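You operate a simulated robot arm through the tools that you are given. There is no shell and no other tool.

You are at the controls of a simulated robot arm. One attempt, no reset.

Task
Clean both nozzles from the red tray and stand them on the pegs.
Fine: one at a time on the cleaner's brush, hands off till its lamp is out; the copper one on the yellow peg, the black one on the green peg.

Only the result counts: the job must be done as asked and must still hold three seconds after the hand-in. Knocking over, shifting, dropping, spilling or breaking anything else fails it.

Robot
A 7-joint arm with a three-finger gripper, fixed in place. Base frame: the origin is on the floor under the middle of its stand, x ahead of it, y to its left, z up; the work surface is at about z = 900. Readings come in mm, rad, newtons and seconds.
It reaches about 1342 mm from its shoulder. Its first joint turns from -2.897 to 2.897 rad. Payload 2.69 kg.
Tool frame: the origin (TCP) lies between the finger pads and is the grasp point; the fingertips stand 30 mm ahead of it; z points along the fingers, y is the line along which they close. The gripper opens to 128 mm; its body begins 117 mm behind the TCP.
Orientation is told as [roll, pitch, yaw] about the base's x, y, z axes, in that order, counted from this pose: with the fingers straight down and closing along the base's y, the tool's x points along the base's -x, its y along +y and its z along -z.

Tools
- The arm moves only by the tool nudge_tool. Its argument "commands" is one flat list of numbers, 7 for each row, row after row: the shift along the tool's x, y, z in units of 50 mm (1.0 is 50 mm), then the turn, a rotation vector about the tool's x, y, z in units of 5 degrees (1.0 is 5 degrees), then the finger opening in cm, from 0 to 12.8. In form: [tx, ty, tz, wx, wy, wz, claw, tx, ty, tz, wx, wy, wz, claw, ...]. A call has 1 to 20 rows; each row shifts and turns the commanded pose from where the row before left it, along the tool's axes as they then stand. A call with a number of a shift or a turn outside -1 to 1 is refused whole. Rows are played at 5 a second. More than 50 mm and 0.15 rad between two rows, or a gripper value outside its range, and nothing of the call is played. Where a pose cannot be reached the arm comes as near as it can. A force on the tool above 90 N (or 10 N above the force at the start of the call, whichever is more), or a blocked arm, ends the call early, and 0.2 s more pass. The fingers move at their own pace (about 127 mm/s each) and stop on an object; they squeeze with about 41 N. The grip force told is the motor's: it shows also when the fingers shut on nothing. Time passes only in rows, and 0.2 s behind the last, so rows that do not move let the fingers close. The reply holds the time, the measured pose of the TCP, the force on the tool along the base axes, the opening and the grip force, in the units named above and with some noise, with the torque about the TCP (base axes, N m) and any sound that the robot's microphone picked up.
- Cameras (640 x 400 px; columns grow to the right, rows downward): "scene" is fixed at [219.8, -499.5, 1498.6]; the picture's right is [0.60, -0.80, 0.00], its down [-0.46, -0.34, -0.82] and it looks along [0.66, 0.49, -0.58] (base axes); focal length 318 px, centre (320, 200). "wrist" rides on the gripper at [58, 54, -131] in the tool frame; the picture's right is [-0.68, 0.74, 0.00], its down [-0.62, -0.57, -0.55] and it looks along [-0.40, -0.37, 0.84] (tool axes); focal length 234 px, centre (320, 200). There is no depth. A picture from a camera that has moved, and an enlarged one, comes with that camera's place and axes in the base frame and with its lens.
- get_image(camera): a new picture of that camera. The clock stands still meanwhile.
- raise_lower(by): moves the trunk up (or, below 0, down) by that many mm; the arm rides with it, the base frame stays. It gives what a move gives, with no picture.
- zoom(camera, box): a new picture of the part [left, top, right, bottom] of that camera's present view, enlarged. The clock stands still meanwhile.
- hand_in(): hands the job in; it is judged then, once.

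Nothing tells you positions but the pictures and the camera data. Unless the task says otherwise, let go and move clear before handing in.

The tools are called by a JSON object that holds its "fn" and its "kwargs". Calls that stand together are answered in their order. nudge_tool: Moves the arm, as the interface text tells. Its arguments: {"type":"object","properties":{"commands":{"type":"array","items":{"type":"number"}}},"required":["commands"]} The other tools are called the same way: raise_lower (by) moves the trunk up or down; get_image (camera) takes a picture; zoom (camera, box) takes an enlarged picture of a part of a camera's view; hand_in () hands the job in.

At the start:

```text
time: 0.0
tcp_pos: [700.0, -17.7, 1271.3]
tcp_rot: [-0.001, -0.001, 0.0]
wrist_force: [0.1, 0.8, 0.4]
wrist_torque: [0.0, 0.02, 0.02]
opening: 128.2
grasp_force: 0.1
trunk travel left (down, up): [-150.0, 200.0]
```

scene: 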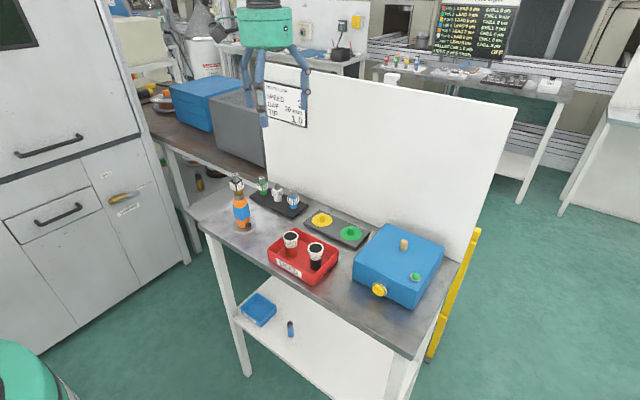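
wrist: 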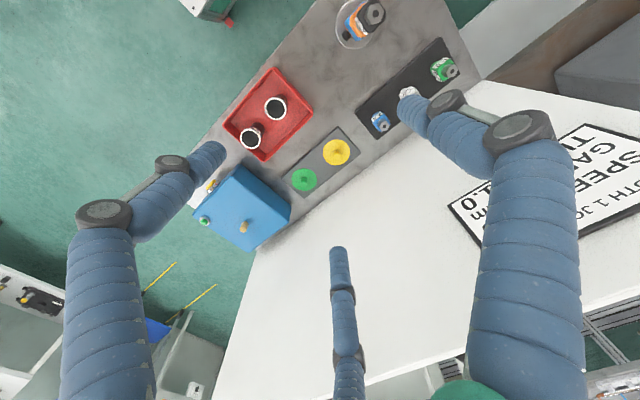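

I see a table with a red tray holding two nozzles, a dark plate with yellow and green pegs, and a blue cleaner box with a brush on top, a yellow knob/button and a green lamp/button. I'll zoom in for details before moving.

{"fn": "zoom", "kwargs": {"camera": "scene", "box": [260, 200, 460, 325]}}

{"fn": "zoom", "kwargs": {"camera": "scene", "box": [340, 210, 460, 310]}}

{"fn": "zoom", "kwargs": {"camera": "scene", "box": [260, 200, 370, 290]}}

{"fn": "zoom", "kwargs": {"camera": "wrist", "box": [180, 50, 380, 260]}}

{"fn": "zoom", "kwargs": {"camera": "scene", "box": [220, 160, 330, 240]}}

```text
3.20 times, centred on (360, 262) of scene
camera zoom: at [219.8, -499.5, 1498.6], right [0.6, -0.8, 0.0], down [-0.46, -0.34, -0.82], along [0.66, 0.49, -0.58], focal length 1017 px, centre (192, 0)
```

zoom: 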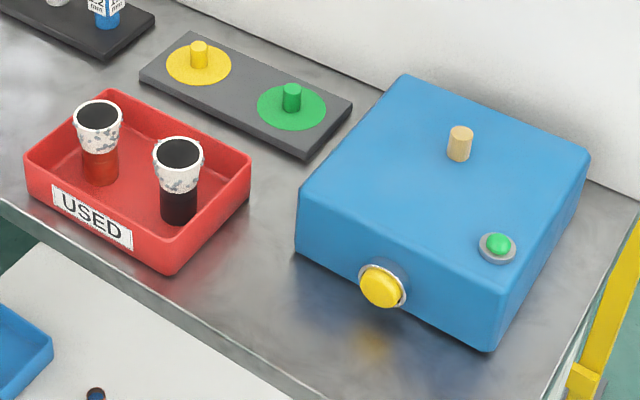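

```text
4.00 times, centred on (400, 260) of scene
camera zoom: at [219.8, -499.5, 1498.6], right [0.6, -0.8, 0.0], down [-0.46, -0.34, -0.82], along [0.66, 0.49, -0.58], focal length 1271 px, centre (0, -40)
```

zoom: 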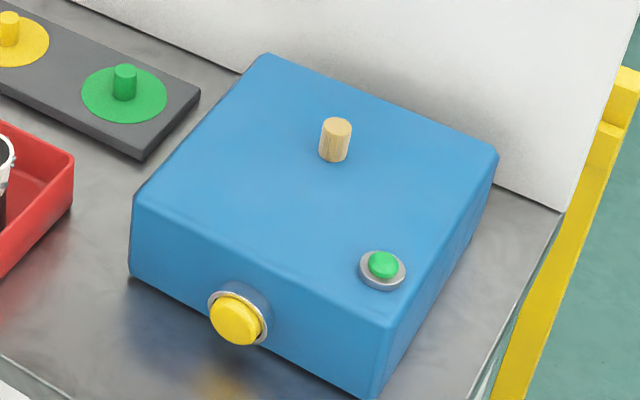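

```text
4.44 times, centred on (315, 245) of scene
camera zoom: at [219.8, -499.5, 1498.6], right [0.6, -0.8, 0.0], down [-0.46, -0.34, -0.82], along [0.66, 0.49, -0.58], focal length 1412 px, centre (342, 0)
```

zoom: 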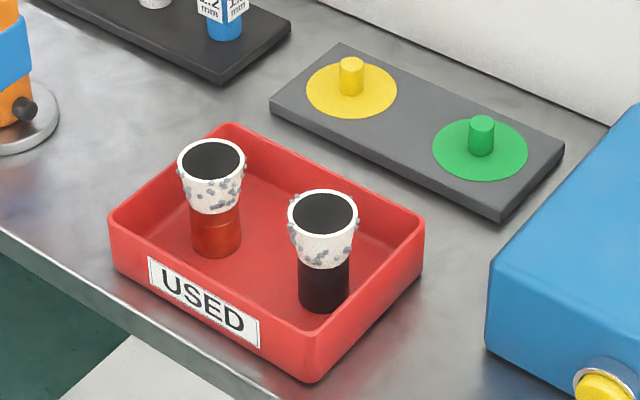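

```text
1.90 times, centred on (280, 155) of wrist
camera zoom: at [641.4, 36.2, 1401.2], right [0.68, 0.74, 0.0], down [0.62, -0.57, 0.55], along [0.4, -0.37, -0.84], focal length 446 px, centre (396, 286)
```

zoom: 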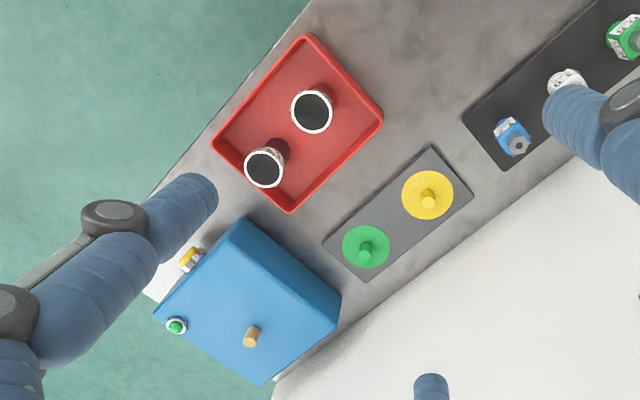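

```text
5.00 times, centred on (275, 200) of scene
camera zoom: at [219.8, -499.5, 1498.6], right [0.6, -0.8, 0.0], down [-0.46, -0.34, -0.82], along [0.66, 0.49, -0.58], focal length 1588 px, centre (545, 200)
```

zoom: 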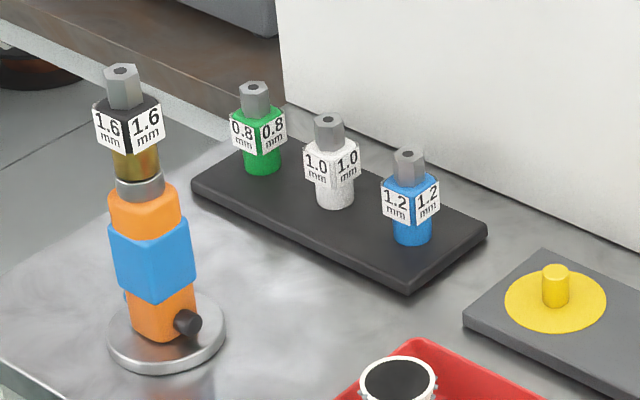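

The nozzles stand mouth-up in the tray at about (655,-85) and (659,-160); the pegs are near (810,-69) and (811,-169), and the brush is near (780,-330). Before planning grasps I'll check the gripper's shape and get a closer look at the nozzle bores from above.

{"fn": "zoom", "kwargs": {"camera": "scene", "box": [200, 0, 340, 140]}}

{"fn": "nudge_tool", "kwargs": {"commands": [-0.26, -0.8, 0.7, 0, 0, 0, 12.8, 0, -0.8, 0.7, 0, 0, 0, 12.8, 0, -0.82, 0.7, 0, 0, 0, 12.8, 0, 0, 0, 0, 0, 0, 12.8]}}

```text
2.86 times, centred on (270, 70) of scene
camera zoom: at [219.8, -499.5, 1498.6], right [0.6, -0.8, 0.0], down [-0.46, -0.34, -0.82], along [0.66, 0.49, -0.58], focal length 908 px, centre (463, 571)
```

zoom: 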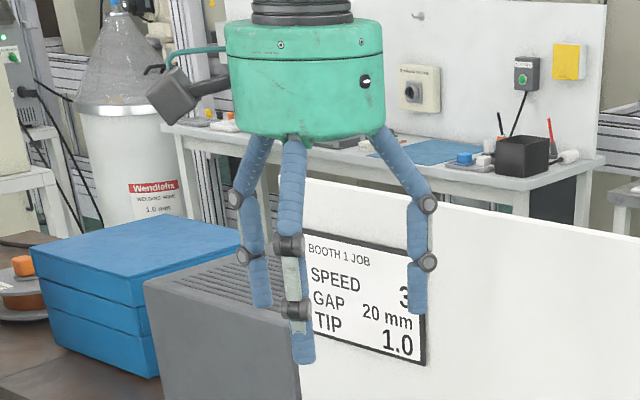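

```text
refused: row 1 steps farther than a row can; nothing moved
```

Row steps must be at most 50 mm in total, so I'll use smaller rows for the same move.

{"fn": "nudge_tool", "kwargs": {"commands": [-0.26, -0.6, 0.6, 0, 0, 0, 12.8, 0, -0.6, 0.6, 0, 0, 0, 12.8, 0, -0.6, 0.6, 0, 0, 0, 12.8, 0, -0.62, 0.6, 0, 0, 0, 12.8, 0, 0, 0, 0, 0, 0, 12.8]}}

{"fn": "get_image", "kwargs": {"camera": "wrist"}}

{"fn": "get_image", "kwargs": {"camera": "scene"}}

```text
time: 1.2
tcp_pos: [712.2, -138.9, 1149.7]
tcp_rot: [0.0, 0.001, 0.0]
wrist_force: [-0.1, 0.2, 0.1]
wrist_torque: [0.01, 0.05, 0.0]
opening: 127.9
grasp_force: 0.1
trunk travel left (down, up): [-150.0, 200.0]
```

```text
taken
camera wrist: at [654.3, -84.4, 1281.5], right [0.68, 0.74, 0.0], down [0.62, -0.57, 0.55], along [0.4, -0.37, -0.84], focal length 234 px, centre (320, 200)
```

wrist: 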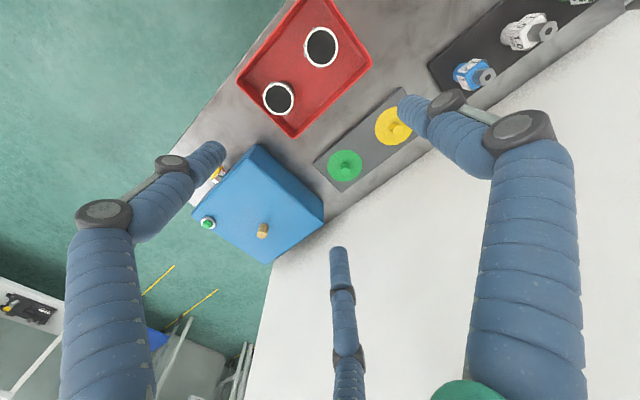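

```text
taken
```

scene: 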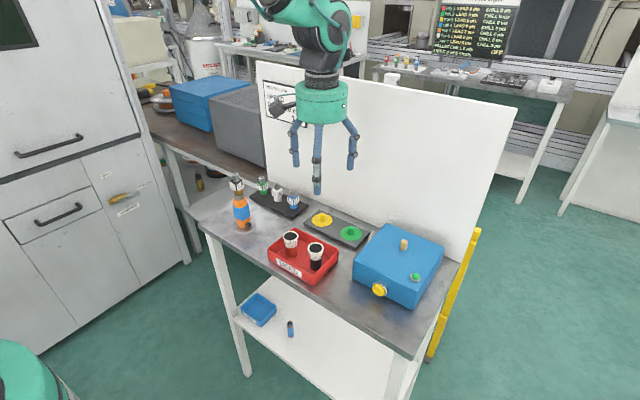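

{"fn": "zoom", "kwargs": {"camera": "wrist", "box": [230, 0, 390, 120]}}

{"fn": "zoom", "kwargs": {"camera": "wrist", "box": [180, 140, 340, 260]}}

```text
3.33 times, centred on (310, 60) of wrist
camera zoom: at [654.3, -84.4, 1281.5], right [0.68, 0.74, 0.0], down [0.62, -0.57, 0.55], along [0.4, -0.37, -0.84], focal length 781 px, centre (353, 667)
```

zoom: 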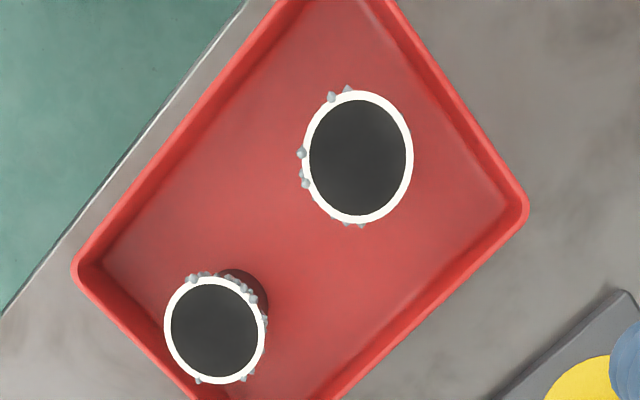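

```text
3.33 times, centred on (260, 200) of wrist
camera zoom: at [654.3, -84.4, 1281.5], right [0.68, 0.74, 0.0], down [0.62, -0.57, 0.55], along [0.4, -0.37, -0.84], focal length 781 px, centre (520, 200)
```

zoom: 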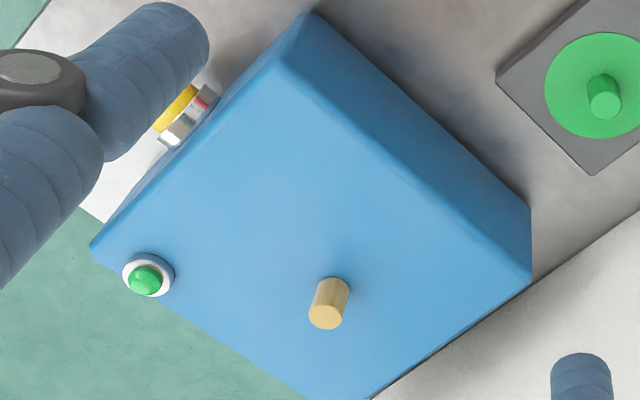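

The mouths look dark all the way from straight above, so I need to know whether the bore runs through. I'll lower the camera over the copper nozzle for a closer look (fingertips stay above z=1030, clear of everything).

{"fn": "nudge_tool", "kwargs": {"commands": [0, 0, 0.9, 0, 0, 0, 12.8, 0, 0, 0.9, 0, 0, 0, 12.8, 0, 0, 0, 0, 0, 0, 12.8]}}

{"fn": "zoom", "kwargs": {"camera": "wrist", "box": [270, 0, 370, 80]}}

{"fn": "zoom", "kwargs": {"camera": "wrist", "box": [220, 60, 320, 140]}}

{"fn": "zoom", "kwargs": {"camera": "scene", "box": [270, 220, 340, 280]}}

```text
time: 2.0
tcp_pos: [712.0, -138.5, 1061.3]
tcp_rot: [0.0, 0.001, 0.0]
wrist_force: [0.6, -0.7, -0.8]
wrist_torque: [0.02, 0.06, 0.02]
opening: 128.0
grasp_force: 0.0
trunk travel left (down, up): [-150.0, 200.0]
```

```text
5.00 times, centred on (320, 40) of wrist
camera zoom: at [654.6, -84.3, 1193.1], right [0.68, 0.74, 0.0], down [0.62, -0.57, 0.55], along [0.4, -0.37, -0.84], focal length 1171 px, centre (320, 1000)
```

zoom: 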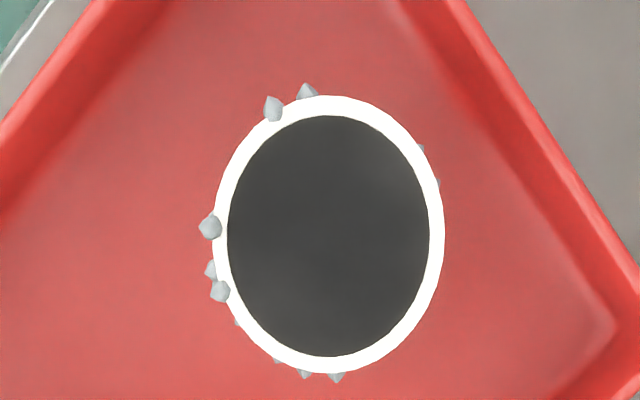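

```text
5.00 times, centred on (270, 100) of wrist
camera zoom: at [654.6, -84.3, 1193.1], right [0.68, 0.74, 0.0], down [0.62, -0.57, 0.55], along [0.4, -0.37, -0.84], focal length 1171 px, centre (570, 700)
```

zoom: 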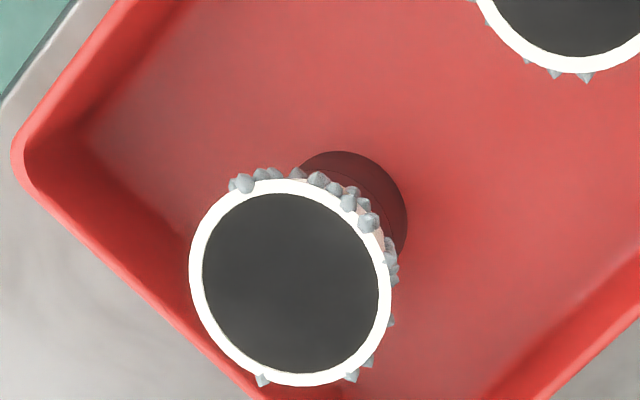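

```text
6.67 times, centred on (305, 250) of scene
camera zoom: at [219.8, -499.5, 1498.6], right [0.6, -0.8, 0.0], down [-0.46, -0.34, -0.82], along [0.66, 0.49, -0.58], focal length 2118 px, centre (420, -133)
```

zoom: 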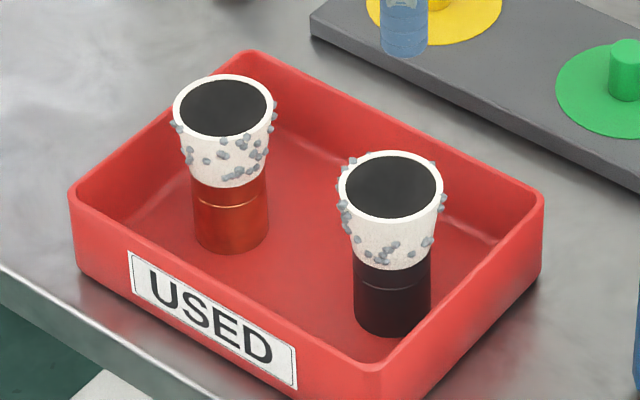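

The dark discs block any view through the bore, so I'll check a nozzle's underside once it is lifted. First I'll turn the tool by -30° yaw (so no finger points at the back panel) and partly close the fingers, to see how they move.

{"fn": "nudge_tool", "kwargs": {"commands": [0, 0, 0, 0, 0, 1, 10, 0, 0, 0, 0, 0, 1, 8, 0, 0, 0, 0, 0, 1, 7.5, 0, 0, 0, 0, 0, 1, 7.5, 0, 0, 0, 0, 0, 1, 7.5, 0, 0, 0, 0, 0, 1, 7.5, 0, 0, 0, 0, 0, 0, 7.5]}}

{"fn": "get_image", "kwargs": {"camera": "wrist"}}

{"fn": "zoom", "kwargs": {"camera": "scene", "box": [240, 60, 400, 220]}}

```text
time: 3.6
tcp_pos: [712.0, -140.0, 1060.1]
tcp_rot: [0.001, 0.0, -0.525]
wrist_force: [0.6, -0.1, 0.0]
wrist_torque: [-0.01, -0.02, -0.02]
opening: 75.1
grasp_force: 0.0
trunk travel left (down, up): [-150.0, 200.0]
```

```text
taken
camera wrist: at [688.9, -63.2, 1191.3], right [0.95, 0.3, 0.0], down [0.25, -0.8, 0.55], along [0.16, -0.52, -0.84], focal length 234 px, centre (320, 200)
```

wrist: 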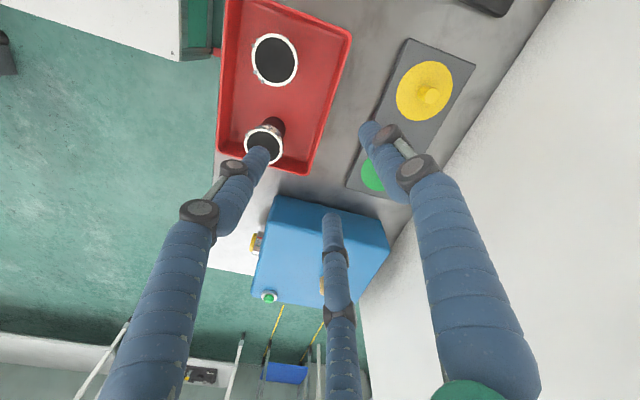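

```text
2.50 times, centred on (320, 140) of scene
camera zoom: at [219.8, -499.5, 1498.6], right [0.6, -0.8, 0.0], down [-0.46, -0.34, -0.82], along [0.66, 0.49, -0.58], focal length 794 px, centre (320, 350)
```

zoom: 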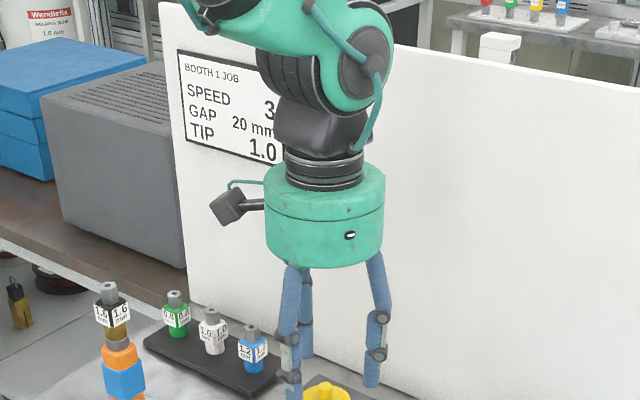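

The fingers close radially at 120°, as hoped. Copper nozzle refined to about (655,-83.5), rim at z≈971; now I move the TCP over it, staying high.

{"fn": "nudge_tool", "kwargs": {"commands": [0.776, 0.203, 0, 0, 0, 0, 7.5, 0.776, 0.203, 0, 0, 0, 0, 7.5, 0, 0, 0.5, 0, 0, 0, 7.5, 0, 0, 0, 0, 0, 0, 7.5]}}

{"fn": "get_image", "kwargs": {"camera": "wrist"}}

{"fn": "zoom", "kwargs": {"camera": "scene", "box": [240, 160, 360, 280]}}

```text
time: 4.6
tcp_pos: [654.9, -82.4, 1034.7]
tcp_rot: [0.0, 0.001, -0.524]
wrist_force: [0.4, 0.3, -0.5]
wrist_torque: [-0.02, 0.07, -0.03]
opening: 75.0
grasp_force: 0.0
trunk travel left (down, up): [-150.0, 200.0]
```

```text
taken
camera wrist: at [630.9, -5.9, 1165.9], right [0.95, 0.3, 0.0], down [0.25, -0.8, 0.55], along [0.16, -0.52, -0.84], focal length 234 px, centre (320, 200)
```

wrist: 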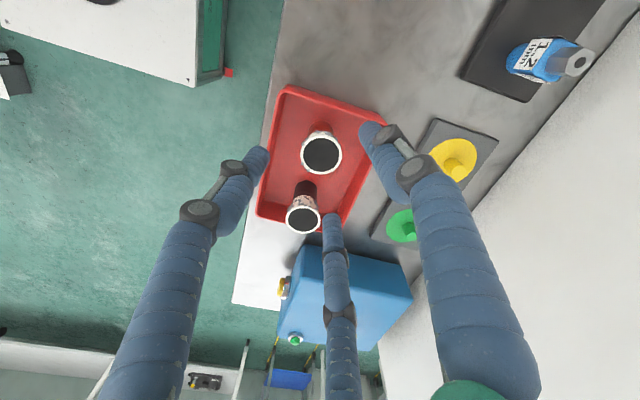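

```text
3.33 times, centred on (300, 220) of scene
camera zoom: at [219.8, -499.5, 1498.6], right [0.6, -0.8, 0.0], down [-0.46, -0.34, -0.82], along [0.66, 0.49, -0.58], focal length 1059 px, centre (387, 133)
```

zoom: 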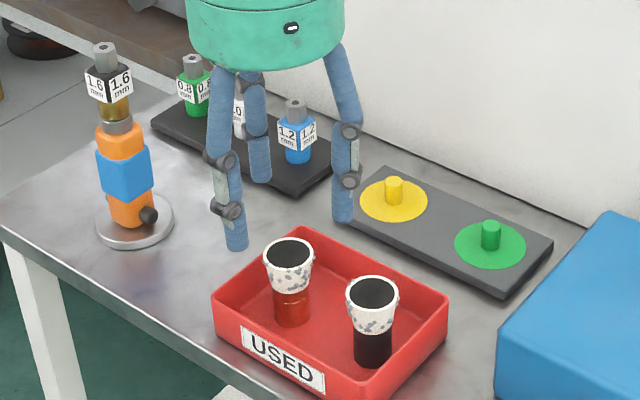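

The nozzle sits centred between the fingers. I'll descend so the fingertips stop just above the tray wall (TCP z≈968) and look before closing.

{"fn": "nudge_tool", "kwargs": {"commands": [0, 0, 0.66, 0, 0, 0, 7.5, 0, 0, 0.66, 0, 0, 0, 7.5, 0, 0, 0, 0, 0, 0, 7.5]}}

{"fn": "zoom", "kwargs": {"camera": "wrist", "box": [220, 80, 420, 260]}}

{"fn": "zoom", "kwargs": {"camera": "scene", "box": [250, 200, 350, 290]}}

```text
time: 5.4
tcp_pos: [654.7, -85.4, 969.0]
tcp_rot: [0.0, -0.001, -0.523]
wrist_force: [-0.2, 0.1, -0.1]
wrist_torque: [0.03, 0.03, -0.01]
opening: 74.9
grasp_force: 0.0
trunk travel left (down, up): [-150.0, 200.0]
```

```text
2.22 times, centred on (320, 170) of wrist
camera zoom: at [631.6, -8.1, 1099.9], right [0.95, 0.3, 0.0], down [0.25, -0.8, 0.55], along [0.16, -0.52, -0.84], focal length 520 px, centre (320, 267)
```

zoom: 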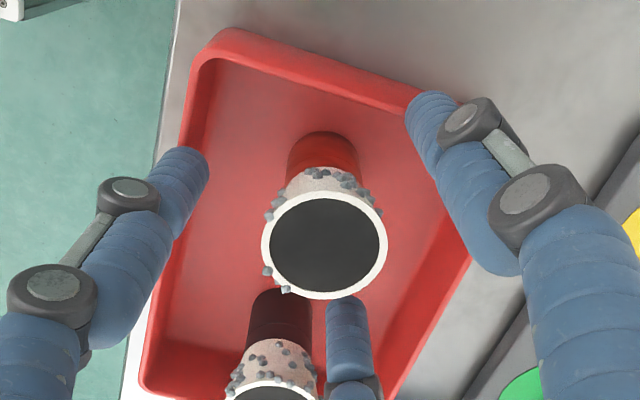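

```text
4.44 times, centred on (300, 245) of scene
camera zoom: at [219.8, -499.5, 1498.6], right [0.6, -0.8, 0.0], down [-0.46, -0.34, -0.82], along [0.66, 0.49, -0.58], focal length 1412 px, centre (409, 0)
```

zoom: 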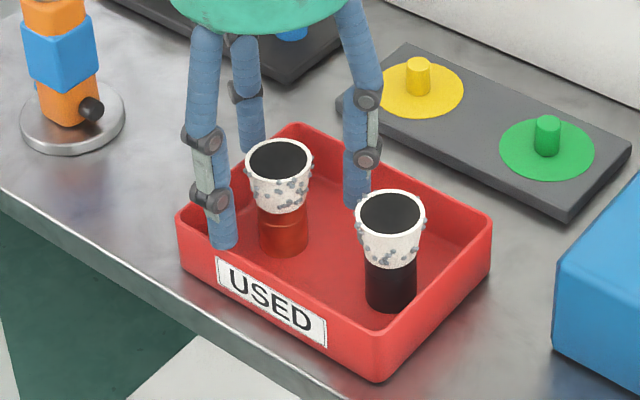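

The fingers straddle the copper nozzle with tips just over the tray wall and no contact force. Closing now.

{"fn": "nudge_tool", "kwargs": {"commands": [0, 0, 0, 0, 0, 0, 5.0, 0, 0, 0, 0, 0, 0, 2.0, 0, 0, 0, 0, 0, 0, 2.0, 0, 0, 0, 0, 0, 0, 2.0]}}

{"fn": "zoom", "kwargs": {"camera": "wrist", "box": [220, 80, 420, 260]}}

{"fn": "zoom", "kwargs": {"camera": "scene", "box": [250, 200, 350, 290]}}

```text
time: 6.4
tcp_pos: [654.6, -84.8, 968.4]
tcp_rot: [-0.001, -0.001, -0.525]
wrist_force: [1.1, -1.2, 2.8]
wrist_torque: [-0.03, -0.02, -0.01]
opening: 30.3
grasp_force: 7.7
trunk travel left (down, up): [-150.0, 200.0]
```

```text
2.22 times, centred on (320, 170) of wrist
camera zoom: at [631.0, -8.1, 1100.6], right [0.95, 0.3, 0.0], down [0.25, -0.8, 0.55], along [0.16, -0.52, -0.84], focal length 520 px, centre (320, 267)
```

zoom: 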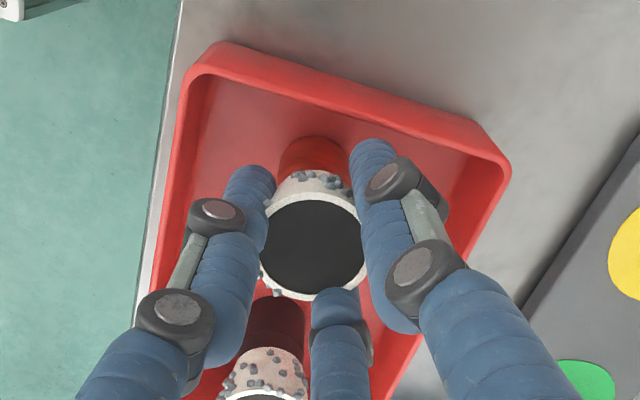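

```text
4.44 times, centred on (300, 245) of scene
camera zoom: at [219.8, -499.5, 1498.6], right [0.6, -0.8, 0.0], down [-0.46, -0.34, -0.82], along [0.66, 0.49, -0.58], focal length 1412 px, centre (409, 0)
```

zoom: 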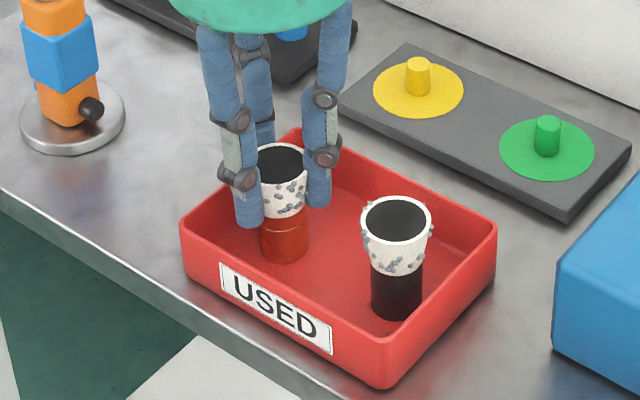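

The fingers closed on the copper nozzle, but the tray seems to have shifted a few millimetres. I'll look closely at where the fingertips are relative to the tray wall before doing anything else.

{"fn": "zoom", "kwargs": {"camera": "scene", "box": [285, 220, 335, 260]}}

{"fn": "zoom", "kwargs": {"camera": "scene", "box": [260, 200, 370, 290]}}

{"fn": "get_image", "kwargs": {"camera": "wrist"}}

```text
10.00 times, centred on (310, 240) of scene
camera zoom: at [219.8, -499.5, 1498.6], right [0.6, -0.8, 0.0], down [-0.46, -0.34, -0.82], along [0.66, 0.49, -0.58], focal length 3177 px, centre (420, -200)
```

zoom: 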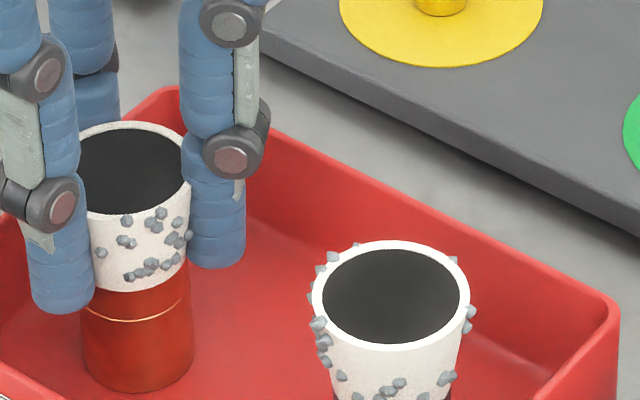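

```text
4.44 times, centred on (315, 245) of scene
camera zoom: at [219.8, -499.5, 1498.6], right [0.6, -0.8, 0.0], down [-0.46, -0.34, -0.82], along [0.66, 0.49, -0.58], focal length 1412 px, centre (342, 0)
```

zoom: 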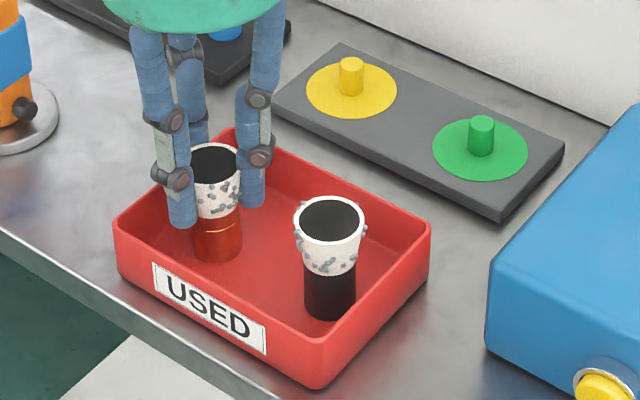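

```text
taken
camera wrist: at [631.0, -8.1, 1100.6], right [0.95, 0.3, 0.0], down [0.25, -0.8, 0.55], along [0.16, -0.52, -0.84], focal length 234 px, centre (320, 200)
```

wrist: 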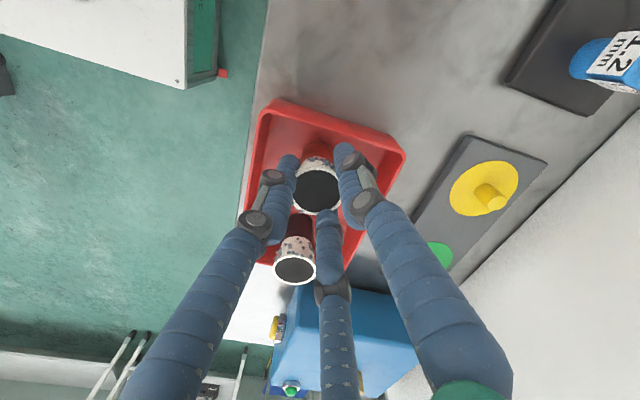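

The tray was nudged about 5–6 mm in −y by the outside finger as it closed; I'll correct for that later when it's empty. All fingers are now on the nozzle, so I firm up the grip and lift straight up slowly.

{"fn": "nudge_tool", "kwargs": {"commands": [0, 0, 0, 0, 0, 0, 0, 0, 0, 0, 0, 0, 0, 0, 0, 0, -0.2, 0, 0, 0, 0, 0, 0, -0.4, 0, 0, 0, 0]}}

{"fn": "zoom", "kwargs": {"camera": "scene", "box": [260, 200, 370, 290]}}

```text
time: 7.4
tcp_pos: [654.9, -83.9, 1000.5]
tcp_rot: [0.001, 0.002, -0.525]
wrist_force: [-0.4, -0.2, -0.9]
wrist_torque: [0.0, 0.03, -0.03]
opening: 26.7
grasp_force: 41.0
trunk travel left (down, up): [-150.0, 200.0]
```

```text
4.44 times, centred on (315, 245) of scene
camera zoom: at [219.8, -499.5, 1498.6], right [0.6, -0.8, 0.0], down [-0.46, -0.34, -0.82], along [0.66, 0.49, -0.58], focal length 1412 px, centre (342, 0)
```

zoom: 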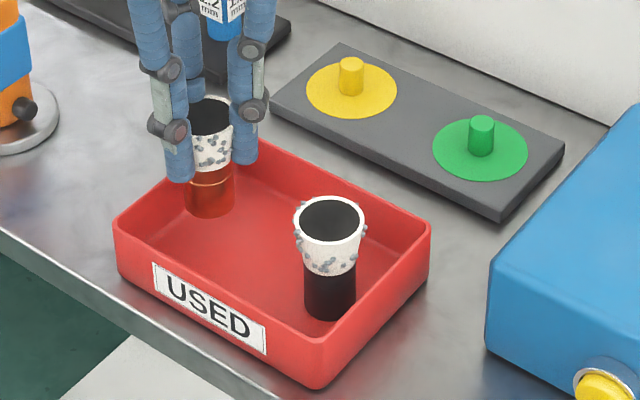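

The copper nozzle is held (41 N) and the tray didn't move further. I'll lift it well clear and tilt its underside toward the scene camera to see whether there's a bore in the narrow end.

{"fn": "nudge_tool", "kwargs": {"commands": [0, 0, -1, 0, 0, 0, 0, 0, 0, -1, 0, 0, 0, 0, 0, 0, -1, 0, 0, 0, 0, 0, 0, -1, 0, 0, 0, 0, 0, 0, -1, 0, 0, 0, 0, 0, 0, -1, 0, 0, 0, 0, 0, 0, -0.8, 0, 0, 0, 0]}}

{"fn": "nudge_tool", "kwargs": {"commands": [0, 0, 0, 0.92, 0.39, 0, 0, 0, 0, 0, 0.92, 0.39, 0, 0, 0, 0, 0, 0.92, 0.39, 0, 0, 0, 0, 0, 0.92, 0.39, 0, 0, 0, 0, 0, 0.92, 0.39, 0, 0, 0, 0, 0, 0.92, 0.39, 0, 0, 0, 0, 0, 0.92, 0.39, 0, 0, 0, 0, 0, 0.92, 0.39, 0, 0, 0, 0, 0, 0.92, 0.39, 0, 0, 0, 0, 0, 0.92, 0.39, 0, 0]}}

{"fn": "get_image", "kwargs": {"camera": "scene"}}

```text
time: 9.0
tcp_pos: [655.6, -80.6, 1340.7]
tcp_rot: [0.0, -0.001, -0.523]
wrist_force: [1.3, -0.2, -0.3]
wrist_torque: [0.01, -0.03, -0.01]
opening: 26.6
grasp_force: 41.4
trunk travel left (down, up): [-150.0, 200.0]
```

```text
time: 11.2
tcp_pos: [656.7, -81.6, 1338.4]
tcp_rot: [-0.831, 0.303, -0.659]
wrist_force: [1.0, -0.4, -0.3]
wrist_torque: [0.04, -0.02, -0.02]
opening: 26.8
grasp_force: 41.4
trunk travel left (down, up): [-150.0, 200.0]
```

```text
taken
```

scene: 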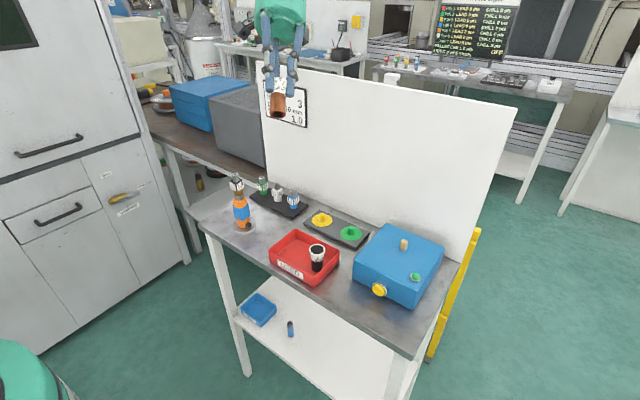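

{"fn": "zoom", "kwargs": {"camera": "scene", "box": [255, 70, 315, 130]}}

{"fn": "zoom", "kwargs": {"camera": "scene", "box": [260, 200, 370, 290]}}

```text
6.67 times, centred on (285, 100) of scene
camera zoom: at [219.8, -499.5, 1498.6], right [0.6, -0.8, 0.0], down [-0.46, -0.34, -0.82], along [0.66, 0.49, -0.58], focal length 2118 px, centre (553, 867)
```

zoom: 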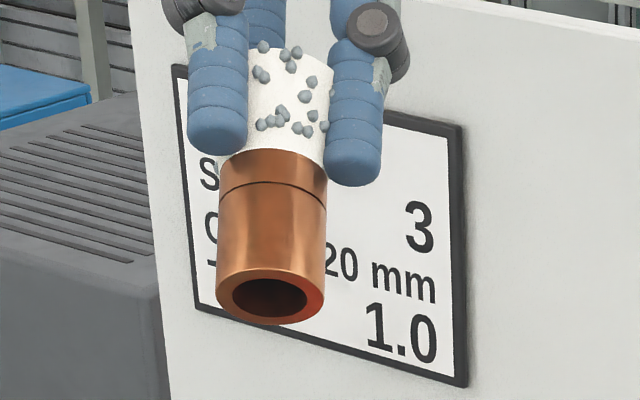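

```text
4.44 times, centred on (315, 245) of scene
camera zoom: at [219.8, -499.5, 1498.6], right [0.6, -0.8, 0.0], down [-0.46, -0.34, -0.82], along [0.66, 0.49, -0.58], focal length 1412 px, centre (342, 0)
```

zoom: 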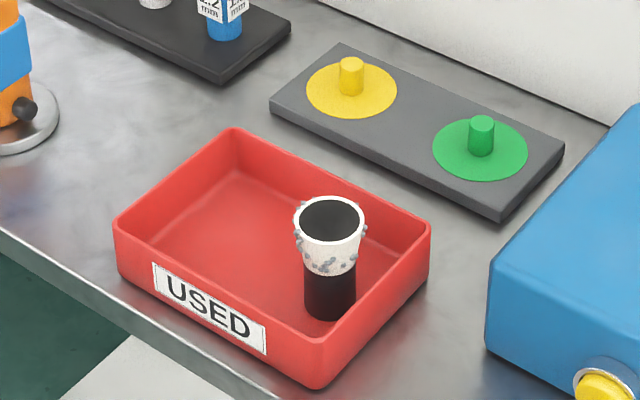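

The narrow end has an open bore of about 20 mm, so the nozzle goes onto the brush and pegs upright as held. I'll turn the tool back to vertical and carry it over to above the brush, staying high.

{"fn": "nudge_tool", "kwargs": {"commands": [0, 0, 0, -0.92, -0.39, 0, 0, 0, 0, 0, -0.92, -0.39, 0, 0, 0, 0, 0, -0.92, -0.39, 0, 0, 0, 0, 0, -0.92, -0.39, 0, 0, 0, 0, 0, -0.92, -0.39, 0, 0, 0, 0, 0, -0.92, -0.39, 0, 0, 0, 0, 0, -0.92, -0.39, 0, 0, 0, 0, 0, -0.92, -0.39, 0, 0, 0, 0, 0, -0.92, -0.39, 0, 0, 0, 0, 0, -0.92, -0.39, 0, 0]}}

{"fn": "nudge_tool", "kwargs": {"commands": [-0.772, -0.512, 0, 0, 0, 0, 0, -0.772, -0.512, 0, 0, 0, 0, 0, -0.772, -0.512, 0, 0, 0, 0, 0, -0.772, -0.512, 0, 0, 0, 0, 0, -0.772, -0.512, 0, 0, 0, 0, 0, -0.772, -0.512, 0, 0, 0, 0, 0, 0, 0, 0, 0, 0, 0, 0]}}

{"fn": "nudge_tool", "kwargs": {"commands": [0, 0, 0.9, 0, 0, 0, 0, 0, 0, 0.9, 0, 0, 0, 0, 0, 0, 0.9, 0, 0, 0, 0, 0, 0, 0.9, 0, 0, 0, 0, 0, 0, 0.8, 0, 0, 0, 0, 0, 0, 0, 0, 0, 0, 0]}}

{"fn": "get_image", "kwargs": {"camera": "scene"}}

{"fn": "get_image", "kwargs": {"camera": "wrist"}}

```text
time: 13.4
tcp_pos: [656.6, -82.7, 1338.6]
tcp_rot: [0.001, -0.002, -0.524]
wrist_force: [0.2, -0.1, -1.1]
wrist_torque: [0.0, -0.01, 0.01]
opening: 27.1
grasp_force: 40.8
trunk travel left (down, up): [-150.0, 200.0]
```

```text
time: 15.0
tcp_pos: [782.2, -330.9, 1338.9]
tcp_rot: [-0.001, 0.004, -0.524]
wrist_force: [0.5, -0.2, 0.0]
wrist_torque: [0.04, 0.04, 0.02]
opening: 27.0
grasp_force: 41.3
trunk travel left (down, up): [-150.0, 200.0]
```

```text
time: 16.4
tcp_pos: [777.1, -333.3, 1118.8]
tcp_rot: [0.0, 0.0, -0.524]
wrist_force: [0.1, -0.4, -1.6]
wrist_torque: [0.03, 0.0, 0.01]
opening: 26.8
grasp_force: 41.2
trunk travel left (down, up): [-150.0, 200.0]
```

```text
taken
```

scene: 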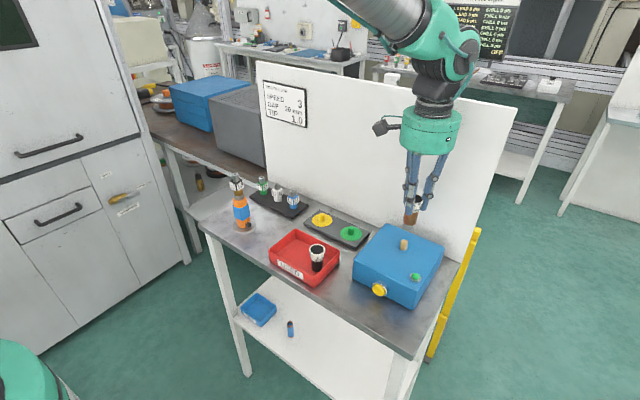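

```text
taken
camera wrist: at [754.8, -256.9, 1250.6], right [0.95, 0.3, 0.0], down [0.25, -0.8, 0.55], along [0.16, -0.52, -0.84], focal length 234 px, centre (320, 200)
```

wrist: 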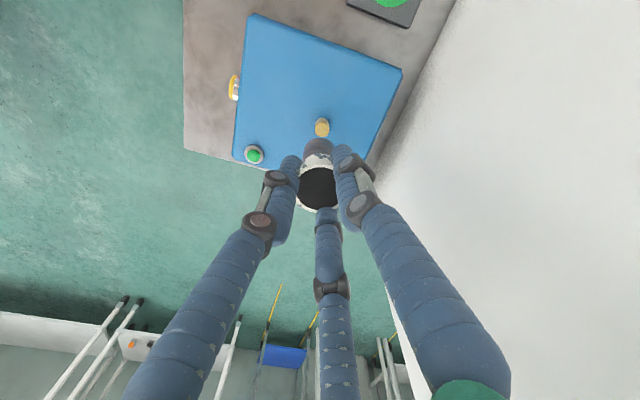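

{"fn": "zoom", "kwargs": {"camera": "scene", "box": [380, 195, 440, 260]}}

{"fn": "zoom", "kwargs": {"camera": "wrist", "box": [270, 110, 370, 215]}}

```text
6.15 times, centred on (410, 228) of scene
camera zoom: at [219.8, -499.5, 1498.6], right [0.6, -0.8, 0.0], down [-0.46, -0.34, -0.82], along [0.66, 0.49, -0.58], focal length 1955 px, centre (-234, 31)
```

zoom: 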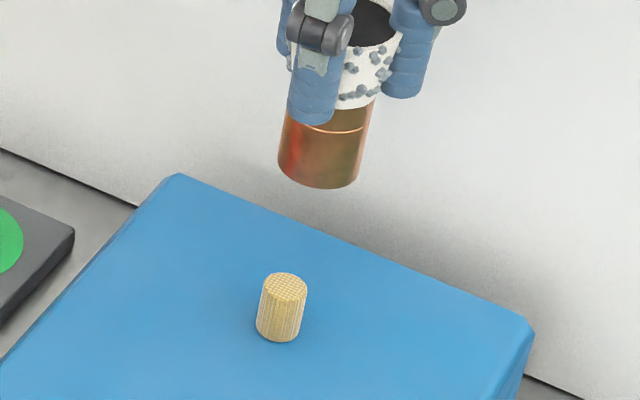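

```text
3.81 times, centred on (320, 162) of wrist
camera zoom: at [754.8, -256.9, 1250.6], right [0.95, 0.3, 0.0], down [0.25, -0.8, 0.55], along [0.16, -0.52, -0.84], focal length 892 px, centre (320, 343)
```

zoom: 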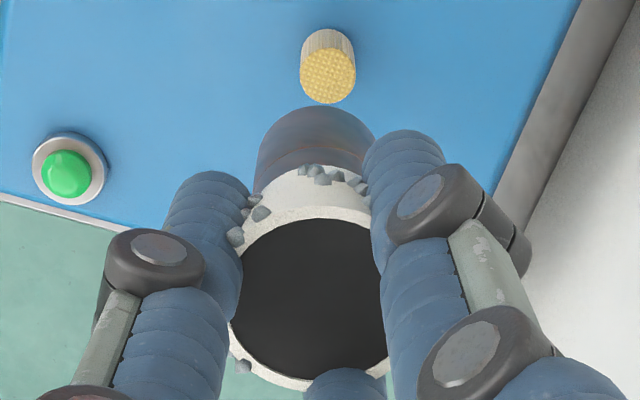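

Both cameras show the brush clearly; the nozzle axis needs to shift about (+2.2, +5.3) mm to line up with it. I'll make that shift and descend to roughly 15 mm above the brush, then re-check.

{"fn": "nudge_tool", "kwargs": {"commands": [0.015, 0.114, 0.4, 0, 0, 0, 0, 0, 0, 0.5, 0, 0, 0, 0, 0, 0, 0, 0, 0, 0, 0, 0, 0, 0, 0, 0, 0, 0]}}

{"fn": "zoom", "kwargs": {"camera": "scene", "box": [385, 215, 435, 255]}}

{"fn": "zoom", "kwargs": {"camera": "wrist", "box": [270, 110, 370, 215]}}

```text
time: 17.4
tcp_pos: [781.2, -326.2, 1074.1]
tcp_rot: [0.0, 0.0, -0.523]
wrist_force: [0.2, -0.5, -0.1]
wrist_torque: [0.04, -0.03, -0.02]
opening: 27.0
grasp_force: 40.9
trunk travel left (down, up): [-150.0, 200.0]
```

```text
10.00 times, centred on (410, 235) of scene
camera zoom: at [219.8, -499.5, 1498.6], right [0.6, -0.8, 0.0], down [-0.46, -0.34, -0.82], along [0.66, 0.49, -0.58], focal length 3177 px, centre (-580, -150)
```

zoom: 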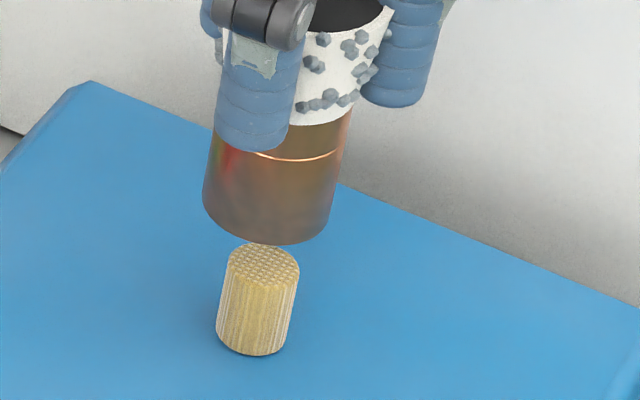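

```text
3.81 times, centred on (320, 162) of wrist
camera zoom: at [757.9, -250.9, 1204.8], right [0.95, 0.3, 0.0], down [0.25, -0.8, 0.55], along [0.16, -0.52, -0.84], focal length 892 px, centre (320, 343)
```

zoom: 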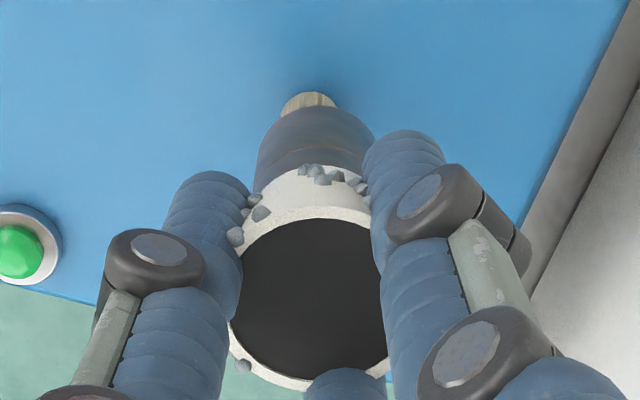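

Close now: the nozzle still looks a couple of millimetres off. I'll let the arm settle and re-measure at higher magnification.

{"fn": "nudge_tool", "kwargs": {"commands": [0, 0, 0, 0, 0, 0, 0, 0, 0, 0, 0, 0, 0, 0, 0, 0, 0, 0, 0, 0, 0]}}

{"fn": "zoom", "kwargs": {"camera": "scene", "box": [394, 225, 426, 253]}}

{"fn": "zoom", "kwargs": {"camera": "wrist", "box": [295, 125, 345, 165]}}

```text
time: 18.2
tcp_pos: [782.0, -327.0, 1072.9]
tcp_rot: [0.001, -0.001, -0.525]
wrist_force: [-0.2, 0.1, 0.0]
wrist_torque: [0.0, 0.01, -0.01]
opening: 27.2
grasp_force: 40.0
trunk travel left (down, up): [-150.0, 200.0]
```

```text
14.29 times, centred on (410, 239) of scene
camera zoom: at [219.8, -499.5, 1498.6], right [0.6, -0.8, 0.0], down [-0.46, -0.34, -0.82], along [0.66, 0.49, -0.58], focal length 4538 px, centre (-966, -357)
```

zoom: 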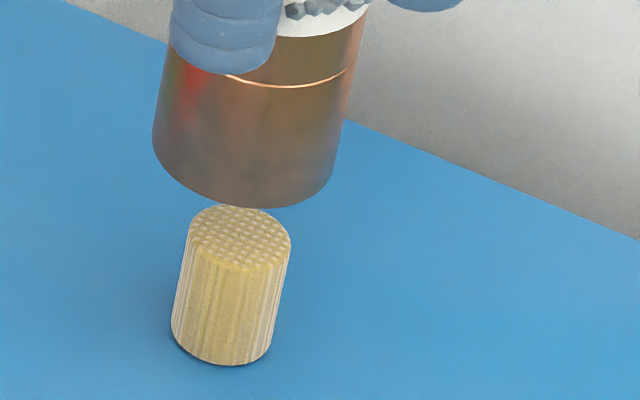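

```text
10.00 times, centred on (320, 145) of wrist
camera zoom: at [758.1, -251.0, 1204.7], right [0.95, 0.3, 0.0], down [0.25, -0.8, 0.55], along [0.16, -0.52, -0.84], focal length 2342 px, centre (320, 750)
```

zoom: 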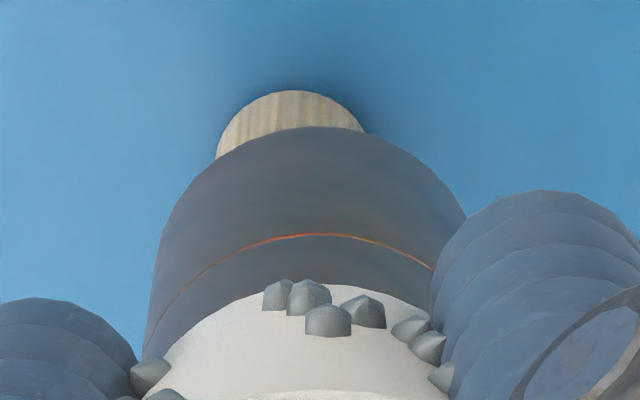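

Settled measurement: the nozzle needs about (−1.2, −3.9) mm to sit over the brush axis. Applying that without descending, then re-checking.

{"fn": "nudge_tool", "kwargs": {"commands": [-0.018, -0.079, 0, 0, 0, 0, 0, 0, 0, 0, 0, 0, 0, 0, 0, 0, 0, 0, 0, 0, 0, 0, 0, 0, 0, 0, 0, 0]}}

{"fn": "zoom", "kwargs": {"camera": "scene", "box": [394, 225, 426, 253]}}

{"fn": "zoom", "kwargs": {"camera": "wrist", "box": [295, 125, 345, 165]}}

```text
time: 19.2
tcp_pos: [780.1, -330.8, 1073.5]
tcp_rot: [-0.002, 0.0, -0.523]
wrist_force: [0.2, -0.5, -0.3]
wrist_torque: [0.02, 0.01, 0.02]
opening: 26.8
grasp_force: 41.8
trunk travel left (down, up): [-150.0, 200.0]
```

```text
14.29 times, centred on (410, 239) of scene
camera zoom: at [219.8, -499.5, 1498.6], right [0.6, -0.8, 0.0], down [-0.46, -0.34, -0.82], along [0.66, 0.49, -0.58], focal length 4538 px, centre (-966, -357)
```

zoom: 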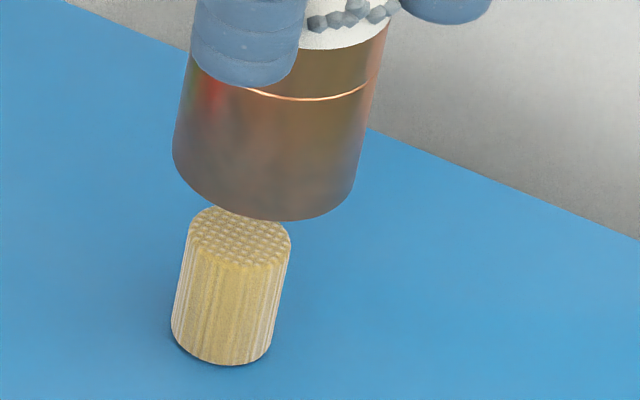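

```text
10.00 times, centred on (320, 145) of wrist
camera zoom: at [757.4, -254.9, 1204.5], right [0.95, 0.3, 0.0], down [0.25, -0.8, 0.55], along [0.16, -0.52, -0.84], focal length 2342 px, centre (320, 750)
```

zoom: 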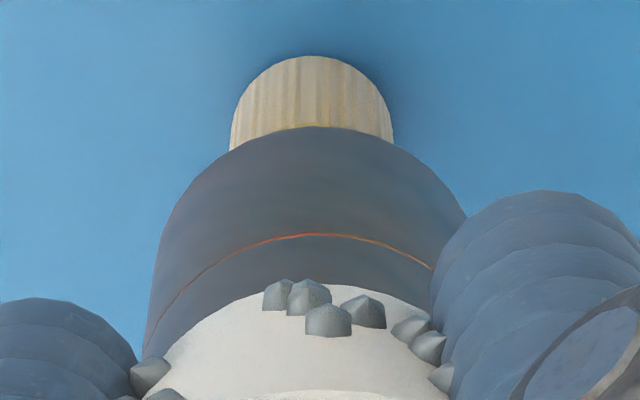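

I had the scene camera's lateral direction slightly wrong (it should be perpendicular to the camera-to-brush line). Re-solving gives a small correction of about (−0.7, +1.2) mm; I'll apply that, descend 10 mm and check again.

{"fn": "nudge_tool", "kwargs": {"commands": [0.024, 0.014, 0.1, 0, 0, 0, 0, 0, 0, 0.1, 0, 0, 0, 0, 0, 0, 0, 0, 0, 0, 0, 0, 0, 0, 0, 0, 0, 0]}}

{"fn": "zoom", "kwargs": {"camera": "scene", "box": [394, 225, 426, 253]}}

{"fn": "zoom", "kwargs": {"camera": "wrist", "box": [295, 125, 345, 165]}}

```text
time: 20.2
tcp_pos: [779.0, -329.1, 1063.8]
tcp_rot: [0.001, 0.0, -0.523]
wrist_force: [0.1, -0.1, -0.5]
wrist_torque: [-0.04, -0.01, 0.0]
opening: 26.9
grasp_force: 41.0
trunk travel left (down, up): [-150.0, 200.0]
```

```text
14.29 times, centred on (410, 239) of scene
camera zoom: at [219.8, -499.5, 1498.6], right [0.6, -0.8, 0.0], down [-0.46, -0.34, -0.82], along [0.66, 0.49, -0.58], focal length 4538 px, centre (-966, -357)
```

zoom: 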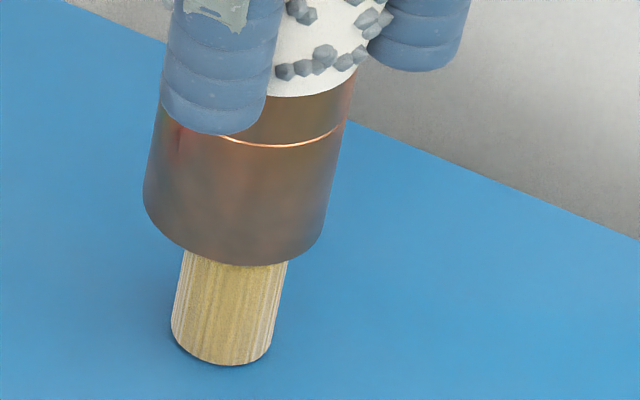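

```text
10.00 times, centred on (320, 145) of wrist
camera zoom: at [755.6, -252.1, 1194.7], right [0.95, 0.3, 0.0], down [0.25, -0.8, 0.55], along [0.16, -0.52, -0.84], focal length 2342 px, centre (320, 750)
```

zoom: 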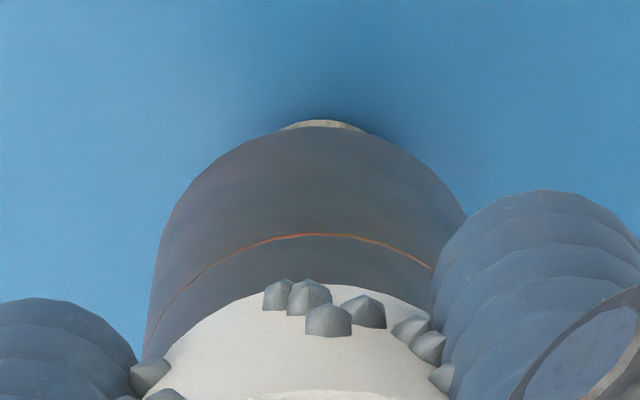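

There's a small mismatch between commanded and seen motion. I'll wait without moving and re-image to see whether the arm drifts or was still settling.

{"fn": "nudge_tool", "kwargs": {"commands": [0, 0, 0, 0, 0, 0, 0, 0, 0, 0, 0, 0, 0, 0, 0, 0, 0, 0, 0, 0, 0]}}

{"fn": "zoom", "kwargs": {"camera": "scene", "box": [394, 225, 426, 253]}}

{"fn": "zoom", "kwargs": {"camera": "wrist", "box": [295, 125, 345, 165]}}

```text
time: 21.0
tcp_pos: [779.6, -328.2, 1062.7]
tcp_rot: [0.0, 0.001, -0.522]
wrist_force: [0.5, 0.7, -0.9]
wrist_torque: [0.02, -0.01, -0.03]
opening: 26.6
grasp_force: 40.8
trunk travel left (down, up): [-150.0, 200.0]
```

```text
14.29 times, centred on (410, 239) of scene
camera zoom: at [219.8, -499.5, 1498.6], right [0.6, -0.8, 0.0], down [-0.46, -0.34, -0.82], along [0.66, 0.49, -0.58], focal length 4538 px, centre (-966, -357)
```

zoom: 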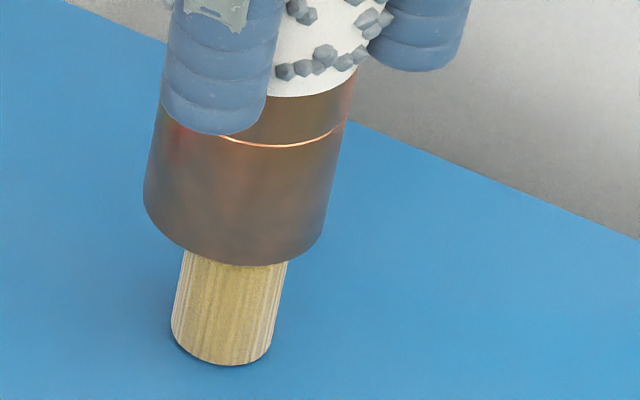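

```text
10.00 times, centred on (320, 145) of wrist
camera zoom: at [755.6, -252.1, 1194.7], right [0.95, 0.3, 0.0], down [0.25, -0.8, 0.55], along [0.16, -0.52, -0.84], focal length 2342 px, centre (320, 750)
```

zoom: 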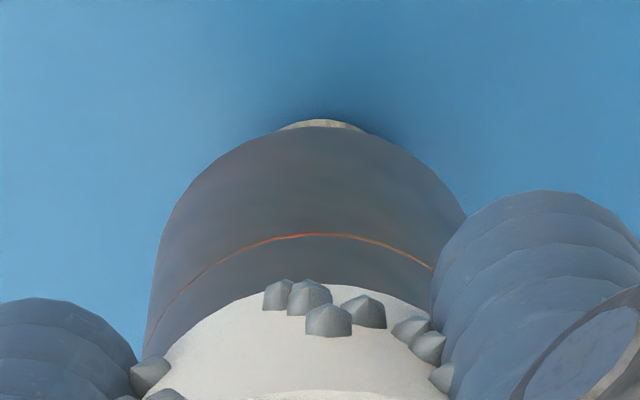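

The arm is steady, and the camera pose reading is noise-free, so I can use it as precise feedback. All three looks agree that the nozzle is over the brush when the wrist camera is at (756.5, −253.7); moving (+0.9, −1.6) mm.

{"fn": "nudge_tool", "kwargs": {"commands": [-0.0316, -0.0187, 0, 0, 0, 0, 0, 0, 0, 0, 0, 0, 0, 0, 0, 0, 0, 0, 0, 0, 0]}}

{"fn": "zoom", "kwargs": {"camera": "wrist", "box": [295, 125, 345, 165]}}

{"fn": "zoom", "kwargs": {"camera": "scene", "box": [394, 225, 426, 253]}}

```text
time: 21.8
tcp_pos: [780.8, -330.6, 1063.6]
tcp_rot: [0.001, -0.001, -0.523]
wrist_force: [-0.9, 0.8, -0.4]
wrist_torque: [0.0, -0.05, 0.0]
opening: 26.8
grasp_force: 41.2
trunk travel left (down, up): [-150.0, 200.0]
```

```text
10.00 times, centred on (320, 145) of wrist
camera zoom: at [756.4, -254.3, 1195.1], right [0.95, 0.3, 0.0], down [0.25, -0.8, 0.55], along [0.16, -0.52, -0.84], focal length 2342 px, centre (320, 750)
```

zoom: 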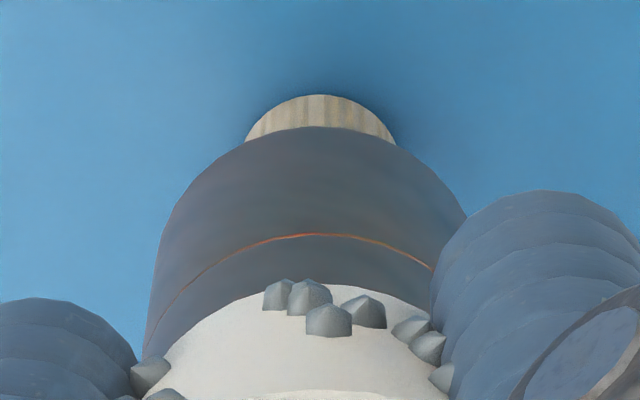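

```text
14.29 times, centred on (410, 239) of scene
camera zoom: at [219.8, -499.5, 1498.6], right [0.6, -0.8, 0.0], down [-0.46, -0.34, -0.82], along [0.66, 0.49, -0.58], focal length 4538 px, centre (-966, -357)
```

zoom: 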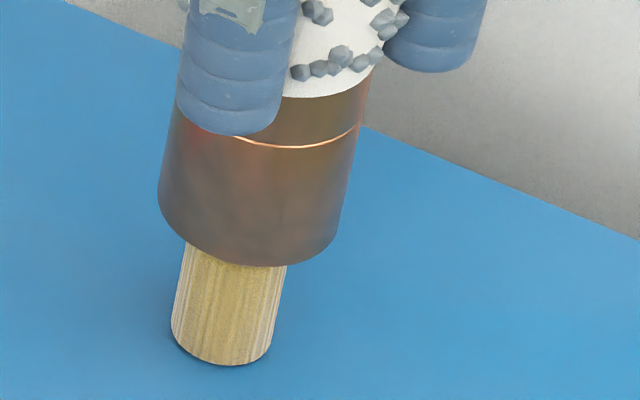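

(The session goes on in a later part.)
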